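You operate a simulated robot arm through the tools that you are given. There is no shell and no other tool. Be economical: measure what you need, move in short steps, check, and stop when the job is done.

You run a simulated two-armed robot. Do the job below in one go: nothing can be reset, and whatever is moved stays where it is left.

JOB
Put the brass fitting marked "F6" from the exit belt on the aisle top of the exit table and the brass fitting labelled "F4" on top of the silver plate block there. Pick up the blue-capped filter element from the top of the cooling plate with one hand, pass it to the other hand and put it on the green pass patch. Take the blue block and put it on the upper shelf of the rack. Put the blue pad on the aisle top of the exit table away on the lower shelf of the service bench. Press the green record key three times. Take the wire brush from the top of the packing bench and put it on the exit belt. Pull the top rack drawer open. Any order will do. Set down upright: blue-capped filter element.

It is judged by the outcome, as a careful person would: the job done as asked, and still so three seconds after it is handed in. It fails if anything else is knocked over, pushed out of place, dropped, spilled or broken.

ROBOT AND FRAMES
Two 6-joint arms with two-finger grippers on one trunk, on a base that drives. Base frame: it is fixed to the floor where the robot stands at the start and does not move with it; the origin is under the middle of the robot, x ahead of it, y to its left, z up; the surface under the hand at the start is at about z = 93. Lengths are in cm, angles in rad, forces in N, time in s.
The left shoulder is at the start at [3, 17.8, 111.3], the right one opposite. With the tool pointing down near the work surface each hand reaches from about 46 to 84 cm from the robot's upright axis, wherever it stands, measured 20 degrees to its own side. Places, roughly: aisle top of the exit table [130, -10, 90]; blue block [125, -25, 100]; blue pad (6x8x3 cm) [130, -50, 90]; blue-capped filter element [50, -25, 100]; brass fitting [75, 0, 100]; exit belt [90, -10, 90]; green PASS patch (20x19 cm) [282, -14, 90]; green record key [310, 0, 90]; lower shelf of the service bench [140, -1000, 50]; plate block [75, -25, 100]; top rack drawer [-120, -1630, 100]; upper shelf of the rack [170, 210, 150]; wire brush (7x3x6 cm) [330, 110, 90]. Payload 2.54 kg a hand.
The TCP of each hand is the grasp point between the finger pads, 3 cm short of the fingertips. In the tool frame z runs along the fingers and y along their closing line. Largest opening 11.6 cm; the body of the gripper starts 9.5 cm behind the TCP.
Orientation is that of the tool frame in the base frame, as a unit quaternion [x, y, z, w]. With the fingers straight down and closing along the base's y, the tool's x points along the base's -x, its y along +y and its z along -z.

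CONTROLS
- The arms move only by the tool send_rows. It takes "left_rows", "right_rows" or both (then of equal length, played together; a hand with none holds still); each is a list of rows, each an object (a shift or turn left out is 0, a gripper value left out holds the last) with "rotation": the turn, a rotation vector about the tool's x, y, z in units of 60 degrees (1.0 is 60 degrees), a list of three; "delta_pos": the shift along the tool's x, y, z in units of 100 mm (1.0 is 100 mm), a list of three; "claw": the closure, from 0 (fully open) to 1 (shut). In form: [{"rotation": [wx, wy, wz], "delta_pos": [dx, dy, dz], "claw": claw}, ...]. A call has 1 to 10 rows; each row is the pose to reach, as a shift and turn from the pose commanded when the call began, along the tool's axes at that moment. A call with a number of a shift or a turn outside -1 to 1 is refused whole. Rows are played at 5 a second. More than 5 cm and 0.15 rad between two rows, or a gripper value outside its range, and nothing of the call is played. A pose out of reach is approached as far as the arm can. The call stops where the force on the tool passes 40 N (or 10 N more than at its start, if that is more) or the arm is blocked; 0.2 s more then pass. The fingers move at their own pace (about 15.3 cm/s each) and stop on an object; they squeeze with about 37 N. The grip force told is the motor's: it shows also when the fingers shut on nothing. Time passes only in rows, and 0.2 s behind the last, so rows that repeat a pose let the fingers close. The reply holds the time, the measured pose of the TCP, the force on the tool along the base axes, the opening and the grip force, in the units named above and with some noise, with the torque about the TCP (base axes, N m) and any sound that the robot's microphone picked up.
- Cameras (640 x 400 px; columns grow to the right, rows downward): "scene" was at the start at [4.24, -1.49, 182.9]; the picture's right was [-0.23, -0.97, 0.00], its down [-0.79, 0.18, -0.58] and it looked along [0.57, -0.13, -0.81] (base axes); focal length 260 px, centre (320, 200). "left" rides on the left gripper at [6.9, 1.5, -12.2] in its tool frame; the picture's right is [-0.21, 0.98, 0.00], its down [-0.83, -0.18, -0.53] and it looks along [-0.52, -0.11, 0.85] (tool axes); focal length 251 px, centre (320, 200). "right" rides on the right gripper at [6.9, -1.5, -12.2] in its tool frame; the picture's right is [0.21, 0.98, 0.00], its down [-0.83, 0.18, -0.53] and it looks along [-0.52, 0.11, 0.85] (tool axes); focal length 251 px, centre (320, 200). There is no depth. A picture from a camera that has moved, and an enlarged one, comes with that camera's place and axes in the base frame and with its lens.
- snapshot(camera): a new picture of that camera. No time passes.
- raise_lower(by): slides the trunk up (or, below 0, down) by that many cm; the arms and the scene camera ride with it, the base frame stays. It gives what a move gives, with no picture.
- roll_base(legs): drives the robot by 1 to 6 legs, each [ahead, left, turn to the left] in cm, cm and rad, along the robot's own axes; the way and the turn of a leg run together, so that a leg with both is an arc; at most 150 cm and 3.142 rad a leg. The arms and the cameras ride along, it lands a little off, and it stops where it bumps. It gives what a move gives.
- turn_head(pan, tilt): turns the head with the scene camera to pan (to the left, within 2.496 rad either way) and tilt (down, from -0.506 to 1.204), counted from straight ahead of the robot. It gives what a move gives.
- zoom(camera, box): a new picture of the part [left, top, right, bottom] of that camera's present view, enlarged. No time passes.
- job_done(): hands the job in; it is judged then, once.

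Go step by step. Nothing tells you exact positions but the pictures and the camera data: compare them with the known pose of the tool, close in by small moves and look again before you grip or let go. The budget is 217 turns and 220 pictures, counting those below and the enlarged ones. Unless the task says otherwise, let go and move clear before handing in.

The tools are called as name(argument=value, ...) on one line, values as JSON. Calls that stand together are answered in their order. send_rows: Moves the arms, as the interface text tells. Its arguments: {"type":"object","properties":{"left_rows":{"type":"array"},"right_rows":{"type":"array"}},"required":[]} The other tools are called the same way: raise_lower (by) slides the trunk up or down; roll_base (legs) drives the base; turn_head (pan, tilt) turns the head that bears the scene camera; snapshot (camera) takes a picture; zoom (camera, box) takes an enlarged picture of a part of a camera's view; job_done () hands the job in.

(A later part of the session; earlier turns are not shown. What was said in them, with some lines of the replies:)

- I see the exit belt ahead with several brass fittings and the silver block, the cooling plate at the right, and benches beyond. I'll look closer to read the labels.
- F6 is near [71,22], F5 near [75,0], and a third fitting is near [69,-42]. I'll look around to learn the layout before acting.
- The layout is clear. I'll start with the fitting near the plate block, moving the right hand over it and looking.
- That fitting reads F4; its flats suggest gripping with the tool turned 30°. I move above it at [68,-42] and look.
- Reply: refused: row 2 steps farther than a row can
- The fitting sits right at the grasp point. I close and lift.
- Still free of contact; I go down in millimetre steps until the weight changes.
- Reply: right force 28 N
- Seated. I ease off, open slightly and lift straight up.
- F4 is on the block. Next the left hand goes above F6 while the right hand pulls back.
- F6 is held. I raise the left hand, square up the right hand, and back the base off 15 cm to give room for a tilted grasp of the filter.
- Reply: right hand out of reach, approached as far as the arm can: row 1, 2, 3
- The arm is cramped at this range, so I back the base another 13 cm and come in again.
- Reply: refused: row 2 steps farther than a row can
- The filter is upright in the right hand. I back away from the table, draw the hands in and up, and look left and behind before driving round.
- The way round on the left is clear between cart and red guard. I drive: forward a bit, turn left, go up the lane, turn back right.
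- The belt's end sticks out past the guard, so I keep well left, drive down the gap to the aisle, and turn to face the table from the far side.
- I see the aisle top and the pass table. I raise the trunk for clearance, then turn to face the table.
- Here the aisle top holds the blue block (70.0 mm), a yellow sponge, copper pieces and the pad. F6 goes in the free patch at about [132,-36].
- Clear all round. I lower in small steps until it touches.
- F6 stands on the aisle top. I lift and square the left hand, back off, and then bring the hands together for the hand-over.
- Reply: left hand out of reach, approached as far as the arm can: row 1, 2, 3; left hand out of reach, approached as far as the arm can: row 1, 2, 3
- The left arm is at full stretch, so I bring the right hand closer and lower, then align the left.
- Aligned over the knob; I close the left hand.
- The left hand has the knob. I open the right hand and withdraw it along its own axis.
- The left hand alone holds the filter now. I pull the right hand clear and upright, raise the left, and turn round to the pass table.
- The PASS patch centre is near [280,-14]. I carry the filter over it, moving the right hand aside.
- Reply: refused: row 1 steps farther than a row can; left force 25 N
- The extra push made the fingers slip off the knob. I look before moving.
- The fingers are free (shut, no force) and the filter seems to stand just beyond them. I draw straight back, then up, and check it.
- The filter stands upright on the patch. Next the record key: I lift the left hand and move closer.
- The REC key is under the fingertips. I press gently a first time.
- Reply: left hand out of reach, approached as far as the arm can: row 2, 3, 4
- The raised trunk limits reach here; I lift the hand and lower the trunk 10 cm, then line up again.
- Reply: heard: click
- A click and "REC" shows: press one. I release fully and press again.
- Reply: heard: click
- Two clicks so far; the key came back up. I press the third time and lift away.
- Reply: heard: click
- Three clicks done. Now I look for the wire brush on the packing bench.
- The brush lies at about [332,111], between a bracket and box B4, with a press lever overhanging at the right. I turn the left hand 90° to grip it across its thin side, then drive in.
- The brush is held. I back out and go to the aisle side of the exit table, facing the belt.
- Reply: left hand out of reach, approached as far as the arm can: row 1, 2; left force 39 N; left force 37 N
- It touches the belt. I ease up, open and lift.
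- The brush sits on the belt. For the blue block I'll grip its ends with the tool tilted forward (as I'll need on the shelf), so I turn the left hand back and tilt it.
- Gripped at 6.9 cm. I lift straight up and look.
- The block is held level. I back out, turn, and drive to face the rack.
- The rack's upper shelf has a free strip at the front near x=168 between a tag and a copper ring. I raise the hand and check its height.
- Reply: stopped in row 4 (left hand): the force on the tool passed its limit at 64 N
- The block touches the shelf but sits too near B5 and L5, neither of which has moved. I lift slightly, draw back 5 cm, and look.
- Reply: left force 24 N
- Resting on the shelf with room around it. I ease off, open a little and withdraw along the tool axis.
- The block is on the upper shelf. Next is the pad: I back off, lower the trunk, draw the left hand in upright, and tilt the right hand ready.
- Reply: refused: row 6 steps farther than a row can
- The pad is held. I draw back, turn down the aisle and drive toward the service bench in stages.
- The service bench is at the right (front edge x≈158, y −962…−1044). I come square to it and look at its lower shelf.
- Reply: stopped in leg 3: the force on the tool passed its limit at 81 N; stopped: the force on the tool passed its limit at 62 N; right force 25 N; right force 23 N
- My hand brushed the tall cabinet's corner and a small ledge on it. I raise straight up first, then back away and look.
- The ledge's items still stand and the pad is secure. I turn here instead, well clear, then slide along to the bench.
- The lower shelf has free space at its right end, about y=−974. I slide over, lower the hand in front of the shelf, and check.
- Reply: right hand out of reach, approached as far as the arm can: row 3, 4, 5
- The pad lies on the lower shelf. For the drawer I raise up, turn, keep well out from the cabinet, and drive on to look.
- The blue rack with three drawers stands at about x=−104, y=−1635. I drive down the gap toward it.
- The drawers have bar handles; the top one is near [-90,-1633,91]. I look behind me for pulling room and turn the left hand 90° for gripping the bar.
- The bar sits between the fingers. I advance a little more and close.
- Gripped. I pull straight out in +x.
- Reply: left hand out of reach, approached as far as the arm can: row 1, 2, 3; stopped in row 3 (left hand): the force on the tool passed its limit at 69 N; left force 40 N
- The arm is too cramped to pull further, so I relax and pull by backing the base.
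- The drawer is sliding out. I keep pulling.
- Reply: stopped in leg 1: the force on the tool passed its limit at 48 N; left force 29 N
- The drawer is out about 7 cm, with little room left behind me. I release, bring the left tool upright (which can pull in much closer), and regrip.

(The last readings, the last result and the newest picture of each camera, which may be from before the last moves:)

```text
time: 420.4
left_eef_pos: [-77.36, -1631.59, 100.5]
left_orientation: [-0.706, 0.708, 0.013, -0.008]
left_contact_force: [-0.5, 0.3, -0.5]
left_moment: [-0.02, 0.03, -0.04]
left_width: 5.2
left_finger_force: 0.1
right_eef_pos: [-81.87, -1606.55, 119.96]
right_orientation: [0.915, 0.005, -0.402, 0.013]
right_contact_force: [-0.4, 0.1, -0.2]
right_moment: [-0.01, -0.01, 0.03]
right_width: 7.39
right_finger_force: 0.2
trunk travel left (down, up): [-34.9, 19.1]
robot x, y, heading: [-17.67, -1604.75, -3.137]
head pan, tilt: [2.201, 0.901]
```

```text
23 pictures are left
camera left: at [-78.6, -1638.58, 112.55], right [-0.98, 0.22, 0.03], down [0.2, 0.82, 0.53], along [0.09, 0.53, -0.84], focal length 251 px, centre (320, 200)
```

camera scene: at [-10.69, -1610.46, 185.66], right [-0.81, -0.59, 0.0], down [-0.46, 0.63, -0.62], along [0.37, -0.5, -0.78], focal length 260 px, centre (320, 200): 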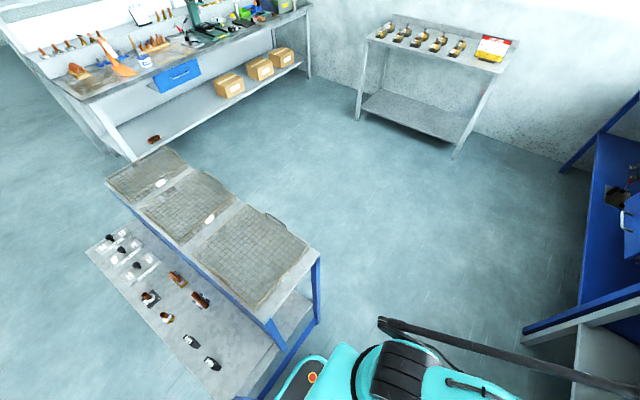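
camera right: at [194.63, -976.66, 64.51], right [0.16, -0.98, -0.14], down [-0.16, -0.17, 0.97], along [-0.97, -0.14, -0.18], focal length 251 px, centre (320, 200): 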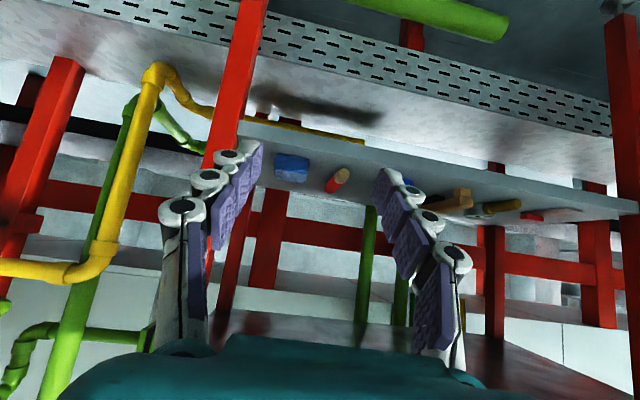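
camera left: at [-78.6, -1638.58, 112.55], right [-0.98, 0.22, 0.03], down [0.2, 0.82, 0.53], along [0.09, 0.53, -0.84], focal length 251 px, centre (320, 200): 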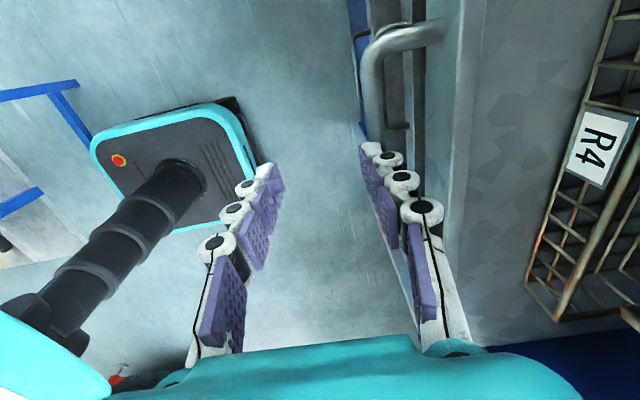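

send_rows(left_rows=[{"delta_pos": [0, 0.24, -0.05]}, {"delta_pos": [0, 0.48, -0.05]}, {"delta_pos": [0, 0.48, 0.1]}])

snapshot(camera="left")

```text
time: 421.2
left_eef_pos: [-82.19, -1631.6, 99.5]
left_orientation: [-0.706, 0.708, 0.013, -0.008]
left_contact_force: [1.3, -0.4, 1.0]
left_moment: [-0.02, 0.01, -0.03]
left_width: 5.24
left_finger_force: 0.1
right_eef_pos: [-81.94, -1606.68, 119.82]
right_orientation: [0.916, 0.004, -0.402, 0.013]
right_contact_force: [-1.2, -0.6, 0.2]
right_moment: [-0.01, -0.01, 0.01]
right_width: 7.4
right_finger_force: 0.0
trunk travel left (down, up): [-34.9, 19.1]
robot x, y, heading: [-18.13, -1604.53, -3.139]
head pan, tilt: [2.201, 0.901]
```

```text
22 pictures are left
camera left: at [-83.47, -1638.59, 111.68], right [-0.98, 0.22, 0.03], down [0.2, 0.82, 0.53], along [0.09, 0.53, -0.84], focal length 251 px, centre (320, 200)
```

left: 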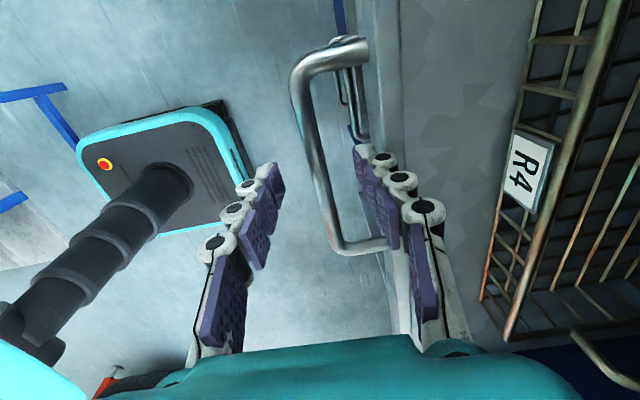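

Well placed. I lower over the bar and close again.

send_rows(left_rows=[{"delta_pos": [0, 0, 0.25]}, {"delta_pos": [0, 0, 0.5]}, {"delta_pos": [0, 0, 0.53], "claw": 0.8}, {"delta_pos": [0, 0, 0.53], "claw": 1}, {"delta_pos": [0, 0, 0.53], "claw": 1}])

send_rows(left_rows=[{"delta_pos": [0, -0.15, 0]}, {"delta_pos": [0, -0.3, 0]}, {"delta_pos": [0, -0.45, 0]}, {"delta_pos": [0, -0.6, 0]}, {"delta_pos": [0, -0.75, 0]}, {"delta_pos": [0, -0.9, 0]}])

snapshot(camera="left")

```text
time: 422.4
left_eef_pos: [-82.33, -1631.58, 94.25]
left_orientation: [-0.706, 0.708, 0.013, -0.008]
left_contact_force: [-0.3, 2.2, -3.6]
left_moment: [-0.19, -0.05, -0.03]
left_width: 0.94
left_finger_force: 35.6
right_eef_pos: [-82.06, -1606.54, 119.84]
right_orientation: [0.916, 0.004, -0.402, 0.013]
right_contact_force: [-0.6, 1.4, -0.4]
right_moment: [-0.02, 0.02, 0.03]
right_width: 7.42
right_finger_force: 0.0
trunk travel left (down, up): [-34.9, 19.1]
robot x, y, heading: [-17.64, -1604.52, -3.141]
head pan, tilt: [2.201, 0.901]
```

```text
time: 423.8
left_eef_pos: [-73.3, -1631.57, 94.08]
left_orientation: [-0.706, 0.708, 0.013, -0.009]
left_contact_force: [1.3, 0.7, 6.1]
left_moment: [0.04, 0.0, 0.17]
left_width: 0.95
left_finger_force: 35.9
right_eef_pos: [-81.78, -1606.56, 119.88]
right_orientation: [0.915, 0.005, -0.404, 0.013]
right_contact_force: [0.1, -0.5, 0.2]
right_moment: [0.0, 0.01, -0.02]
right_width: 7.43
right_finger_force: 0.0
trunk travel left (down, up): [-34.9, 19.1]
robot x, y, heading: [-18.08, -1604.67, -3.144]
head pan, tilt: [2.201, 0.901]
```

```text
21 pictures are left
camera left: at [-74.46, -1638.54, 106.18], right [-0.98, 0.22, 0.03], down [0.2, 0.82, 0.53], along [0.09, 0.53, -0.84], focal length 251 px, centre (320, 200)
```

left: 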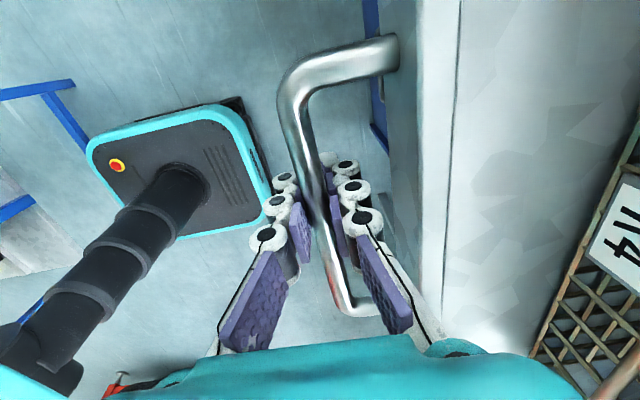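

Moving freely: about 16 cm out. I pull further.

send_rows(left_rows=[{"delta_pos": [0, -0.15, 0]}, {"delta_pos": [0, -0.3, 0]}, {"delta_pos": [0, -0.45, 0]}, {"delta_pos": [0, -0.6, 0]}, {"delta_pos": [0, -0.75, 0]}, {"delta_pos": [0, -0.9, 0]}])

turn_head(pan=0.6, tilt=1.0)

snapshot(camera="scene")

```text
time: 424.9
left_eef_pos: [-66.99, -1631.46, 93.86]
left_orientation: [-0.706, 0.708, 0.012, -0.005]
left_contact_force: [0.0, 5.2, -31.1]
left_moment: [-0.94, 0.0, 0.09]
left_width: 0.81
left_finger_force: 35.0
left hand out of reach, approached as far as the arm can: row 5
right_eef_pos: [-81.99, -1606.58, 119.75]
right_orientation: [0.916, 0.004, -0.402, 0.012]
right_contact_force: [0.0, -0.4, -0.6]
right_moment: [-0.02, 0.02, 0.0]
right_width: 7.43
right_finger_force: 0.0
trunk travel left (down, up): [-34.9, 19.1]
robot x, y, heading: [-17.84, -1604.27, 3.143]
head pan, tilt: [2.201, 0.901]
stopped in row 5 (left hand): the force on the tool passed its limit at 51 N (the readings are from after the stop); the commanded pose is now the measured one
```

```text
time: 426.6
left_eef_pos: [-67.08, -1631.36, 93.91]
left_orientation: [-0.706, 0.708, 0.012, -0.005]
left_contact_force: [0.8, 12.1, -46.3]
left_moment: [-0.17, 0.03, 0.06]
left_width: 0.81
left_finger_force: 34.3
right_eef_pos: [-82.18, -1606.54, 119.7]
right_orientation: [0.916, 0.004, -0.401, 0.013]
right_contact_force: [-0.2, 1.1, 0.4]
right_moment: [-0.01, 0.05, 0.01]
right_width: 7.44
right_finger_force: 0.0
trunk travel left (down, up): [-34.9, 19.1]
robot x, y, heading: [-18.31, -1604.32, 3.143]
head pan, tilt: [0.6, 1.0]
```

```text
20 pictures are left
camera scene: at [-20.98, -1608.38, 184.91], right [-0.57, 0.82, 0.0], down [0.7, 0.48, -0.54], along [-0.44, -0.3, -0.84], focal length 260 px, centre (320, 200)
```

scene: 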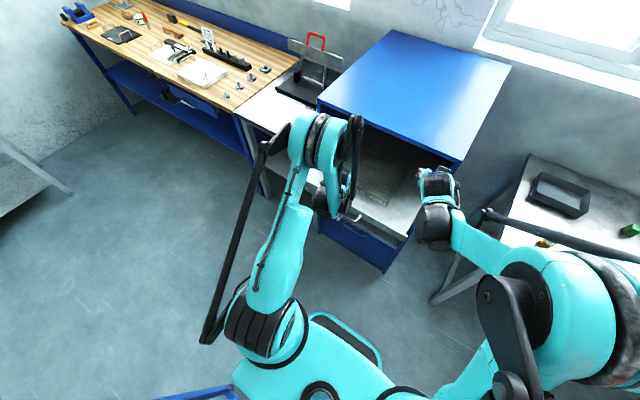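

The drawer stands about 22 cm out. I relax the hand and gain a few more centimetres with the base.

send_rows(left_rows=[{"delta_pos": [0, 0.01, 0.04]}, {"delta_pos": [0, 0.01, 0.04]}])

roll_base(legs=[[-6, 0, 0]])

snapshot(camera="scene")

```text
time: 427.2
left_eef_pos: [-67.16, -1631.69, 93.89]
left_orientation: [-0.706, 0.708, 0.013, -0.005]
left_contact_force: [-1.8, 3.4, 11.9]
left_moment: [-0.1, -0.04, 0.0]
left_width: 0.76
left_finger_force: 35.0
right_eef_pos: [-81.85, -1606.51, 119.96]
right_orientation: [0.915, 0.003, -0.403, 0.012]
right_contact_force: [-0.4, 0.3, 0.1]
right_moment: [0.05, 0.0, 0.0]
right_width: 7.4
right_finger_force: 0.1
trunk travel left (down, up): [-34.9, 19.1]
robot x, y, heading: [-18.02, -1604.31, 3.139]
head pan, tilt: [0.6, 1.0]
```

```text
time: 427.9
left_eef_pos: [-66.82, -1631.56, 93.9]
left_orientation: [-0.706, 0.708, 0.012, -0.004]
left_contact_force: [0.1, 3.2, -4.0]
left_moment: [-0.85, -0.01, 0.08]
left_width: 0.79
left_finger_force: 34.7
right_eef_pos: [-81.56, -1606.53, 119.83]
right_orientation: [0.915, 0.004, -0.403, 0.012]
right_contact_force: [0.4, -0.2, 0.2]
right_moment: [-0.04, -0.01, -0.03]
right_width: 7.43
right_finger_force: 0.0
trunk travel left (down, up): [-34.9, 19.1]
robot x, y, heading: [-17.56, -1604.4, 3.142]
head pan, tilt: [0.6, 1.0]
stopped in leg 1: the force on the tool passed its limit at 54 N (the readings are from after the stop); the commanded pose is now the measured one
```

```text
19 pictures are left
camera scene: at [-20.15, -1608.29, 184.92], right [-0.56, 0.83, 0.0], down [0.69, 0.48, -0.54], along [-0.45, -0.31, -0.84], focal length 260 px, centre (320, 200)
```

scene: 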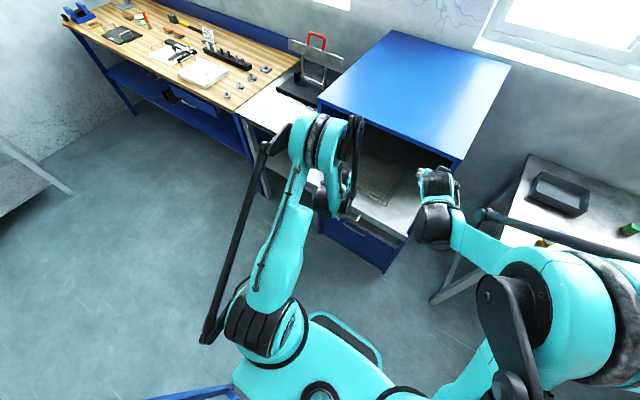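

send_rows(left_rows=[{"claw": 0.85}, {"claw": 0.8}, {"delta_pos": [0, 0, 0.02], "claw": 1}, {"delta_pos": [0, 0, 0.02], "claw": 1}])

roll_base(legs=[[-4, 0, 0]])

snapshot(camera="left")

```text
time: 428.9
left_eef_pos: [-66.71, -1631.7, 93.98]
left_orientation: [-0.706, 0.708, 0.013, -0.007]
left_contact_force: [-0.7, -5.3, 36.4]
left_moment: [0.66, -0.1, -0.05]
left_width: 0.76
left_finger_force: 34.7
right_eef_pos: [-81.31, -1606.51, 119.99]
right_orientation: [0.915, 0.005, -0.403, 0.013]
right_contact_force: [-0.1, -0.1, -0.1]
right_moment: [0.0, -0.01, 0.02]
right_width: 7.44
right_finger_force: 0.0
trunk travel left (down, up): [-34.9, 19.1]
robot x, y, heading: [-17.36, -1604.46, -3.143]
head pan, tilt: [0.6, 1.0]
```

```text
time: 429.6
left_eef_pos: [-66.68, -1631.55, 93.9]
left_orientation: [-0.706, 0.708, 0.013, -0.006]
left_contact_force: [0.3, 0.8, 15.2]
left_moment: [-0.44, 0.02, -0.07]
left_width: 0.79
left_finger_force: 34.9
right_eef_pos: [-81.32, -1606.48, 119.88]
right_orientation: [0.915, 0.005, -0.403, 0.014]
right_contact_force: [0.6, 0.9, 0.9]
right_moment: [-0.03, 0.0, -0.01]
right_width: 7.42
right_finger_force: 0.1
trunk travel left (down, up): [-34.9, 19.1]
robot x, y, heading: [-17.03, -1604.65, -3.135]
head pan, tilt: [0.6, 1.0]
stopped in leg 1: the force on the tool passed its limit at 60 N (the readings are from after the stop); the commanded pose is now the measured one
```

```text
18 pictures are left
camera left: at [-67.92, -1638.67, 106.03], right [-0.98, 0.22, 0.03], down [0.2, 0.82, 0.54], along [0.09, 0.53, -0.84], focal length 251 px, centre (320, 200)
```

left: 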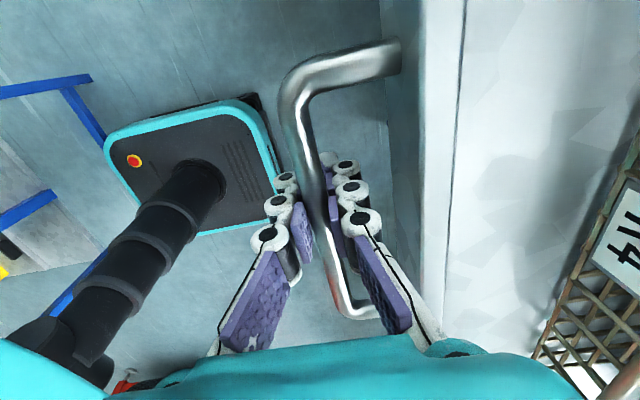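

The drawer has reached its stop at about 22 cm. I open the hand, lift clear and back off.

send_rows(left_rows=[{"claw": 0.8}, {"claw": 0.55}, {"claw": 0.55}, {"delta_pos": [0, 0, -0.4]}, {"delta_pos": [0, 0, -0.8]}, {"delta_pos": [0, 0, -1.0]}])

send_rows(left_rows=[{"delta_pos": [0, 0, -0.4]}, {"delta_pos": [0, 0, -0.8]}, {"delta_pos": [0, 0, -1.0]}])

roll_base(legs=[[0, -50, 0]])

turn_head(pan=0.75, tilt=0.8)

snapshot(camera="scene")

```text
time: 431.0
left_eef_pos: [-66.44, -1631.68, 103.9]
left_orientation: [-0.706, 0.708, 0.012, -0.005]
left_contact_force: [-0.1, 0.1, -0.4]
left_moment: [-0.02, 0.03, 0.02]
left_width: 5.22
left_finger_force: 0.0
right_eef_pos: [-81.42, -1606.53, 119.81]
right_orientation: [0.915, 0.005, -0.402, 0.013]
right_contact_force: [-0.3, 0.1, -0.5]
right_moment: [0.0, 0.0, 0.0]
right_width: 7.43
right_finger_force: 0.0
trunk travel left (down, up): [-34.9, 19.1]
robot x, y, heading: [-17.6, -1604.41, -3.138]
head pan, tilt: [0.6, 1.0]
```

```text
time: 431.8
left_eef_pos: [-66.17, -1631.85, 113.96]
left_orientation: [-0.706, 0.708, 0.013, -0.006]
left_contact_force: [-0.1, -0.2, 0.7]
left_moment: [0.0, 0.0, 0.01]
left_width: 5.21
left_finger_force: 0.1
right_eef_pos: [-81.42, -1606.7, 119.91]
right_orientation: [0.916, 0.004, -0.402, 0.012]
right_contact_force: [-0.2, 0.5, -0.3]
right_moment: [0.03, 0.03, 0.02]
right_width: 7.43
right_finger_force: 0.0
trunk travel left (down, up): [-34.9, 19.1]
robot x, y, heading: [-17.6, -1604.56, -3.137]
head pan, tilt: [0.6, 1.0]
```

```text
time: 434.8
left_eef_pos: [-66.22, -1582.09, 113.82]
left_orientation: [0.708, -0.706, -0.011, 0.005]
left_contact_force: [-0.8, 0.0, -0.6]
left_moment: [-0.01, 0.02, -0.02]
left_width: 5.23
left_finger_force: 0.2
right_eef_pos: [-81.5, -1556.76, 119.93]
right_orientation: [0.915, 0.006, -0.403, 0.014]
right_contact_force: [-0.3, 0.0, 0.1]
right_moment: [-0.01, 0.0, 0.02]
right_width: 7.44
right_finger_force: 0.0
trunk travel left (down, up): [-34.9, 19.1]
robot x, y, heading: [-17.39, -1554.43, -3.131]
head pan, tilt: [0.6, 1.0]
```

```text
time: 435.5
left_eef_pos: [-66.46, -1582.11, 113.77]
left_orientation: [0.708, -0.707, -0.012, 0.006]
left_contact_force: [-0.8, 0.0, -0.1]
left_moment: [-0.03, 0.0, 0.02]
left_width: 5.2
left_finger_force: 0.0
right_eef_pos: [-81.5, -1556.84, 119.8]
right_orientation: [0.915, 0.006, -0.404, 0.014]
right_contact_force: [0.0, 1.2, -0.2]
right_moment: [-0.01, -0.01, -0.02]
right_width: 7.42
right_finger_force: 0.1
trunk travel left (down, up): [-34.9, 19.1]
robot x, y, heading: [-17.45, -1554.13, -3.137]
head pan, tilt: [0.75, 0.799]
```

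```text
17 pictures are left
camera scene: at [-20.29, -1559.83, 186.44], right [-0.68, 0.73, 0.0], down [0.52, 0.49, -0.7], along [-0.51, -0.48, -0.72], focal length 260 px, centre (320, 200)
```

scene: 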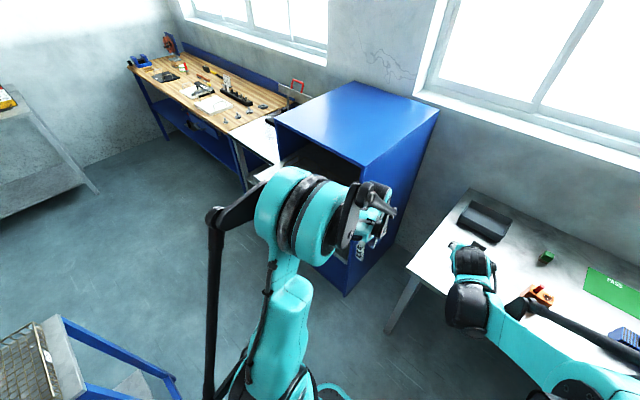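

roll_base(legs=[[-25, 0, 0]])

snapshot(camera="scene")

```text
time: 437.3
left_eef_pos: [-41.05, -1581.97, 113.85]
left_orientation: [0.709, -0.705, -0.011, 0.006]
left_contact_force: [-0.6, 0.1, 0.1]
left_moment: [0.02, 0.01, 0.03]
left_width: 5.25
left_finger_force: 0.0
right_eef_pos: [-56.39, -1556.72, 119.95]
right_orientation: [0.915, 0.007, -0.403, 0.014]
right_contact_force: [0.1, 0.3, -0.5]
right_moment: [-0.02, 0.0, -0.04]
right_width: 7.44
right_finger_force: 0.0
trunk travel left (down, up): [-34.9, 19.1]
robot x, y, heading: [7.75, -1554.49, -3.136]
head pan, tilt: [0.75, 0.799]
```

```text
16 pictures are left
camera scene: at [4.85, -1559.71, 186.44], right [-0.69, 0.73, 0.0], down [0.52, 0.49, -0.7], along [-0.51, -0.48, -0.72], focal length 260 px, centre (320, 200)
```

scene: 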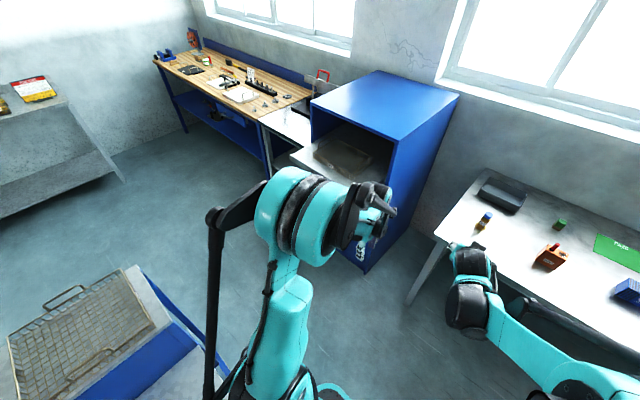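

The top drawer is open and stays open, and both hands are empty and clear. Every part of the job is done, so I hand it in.

job_done()

```text
The job is handed in.
```

All seven parts of the job are done and it is handed in; I checked each one in the pictures as I did it.

- **Brass fittings:** F6 is on the aisle top, and F4 is on the silver plate block.
- **Filter element:** it was passed from the right hand to the left and stands upright on the green pass patch. It slipped from the fingers as I set it down, but it stayed upright and on the patch.
- **Blue block:** it is on the rack's upper shelf, at the front edge.
- **Blue pad:** it is on the service bench's lower shelf.
- **Record key:** it was pressed three times, with a click each time.
- **Wire brush:** it is on the exit belt.
- **Top rack drawer:** it is open about 22 cm, as far as it would go.

On the way to the service bench, my right hand, holding the pad, bumped the tall cabinet's corner and pressed on a small ledge there. The two brass pieces on the ledge looked undisturbed afterwards.
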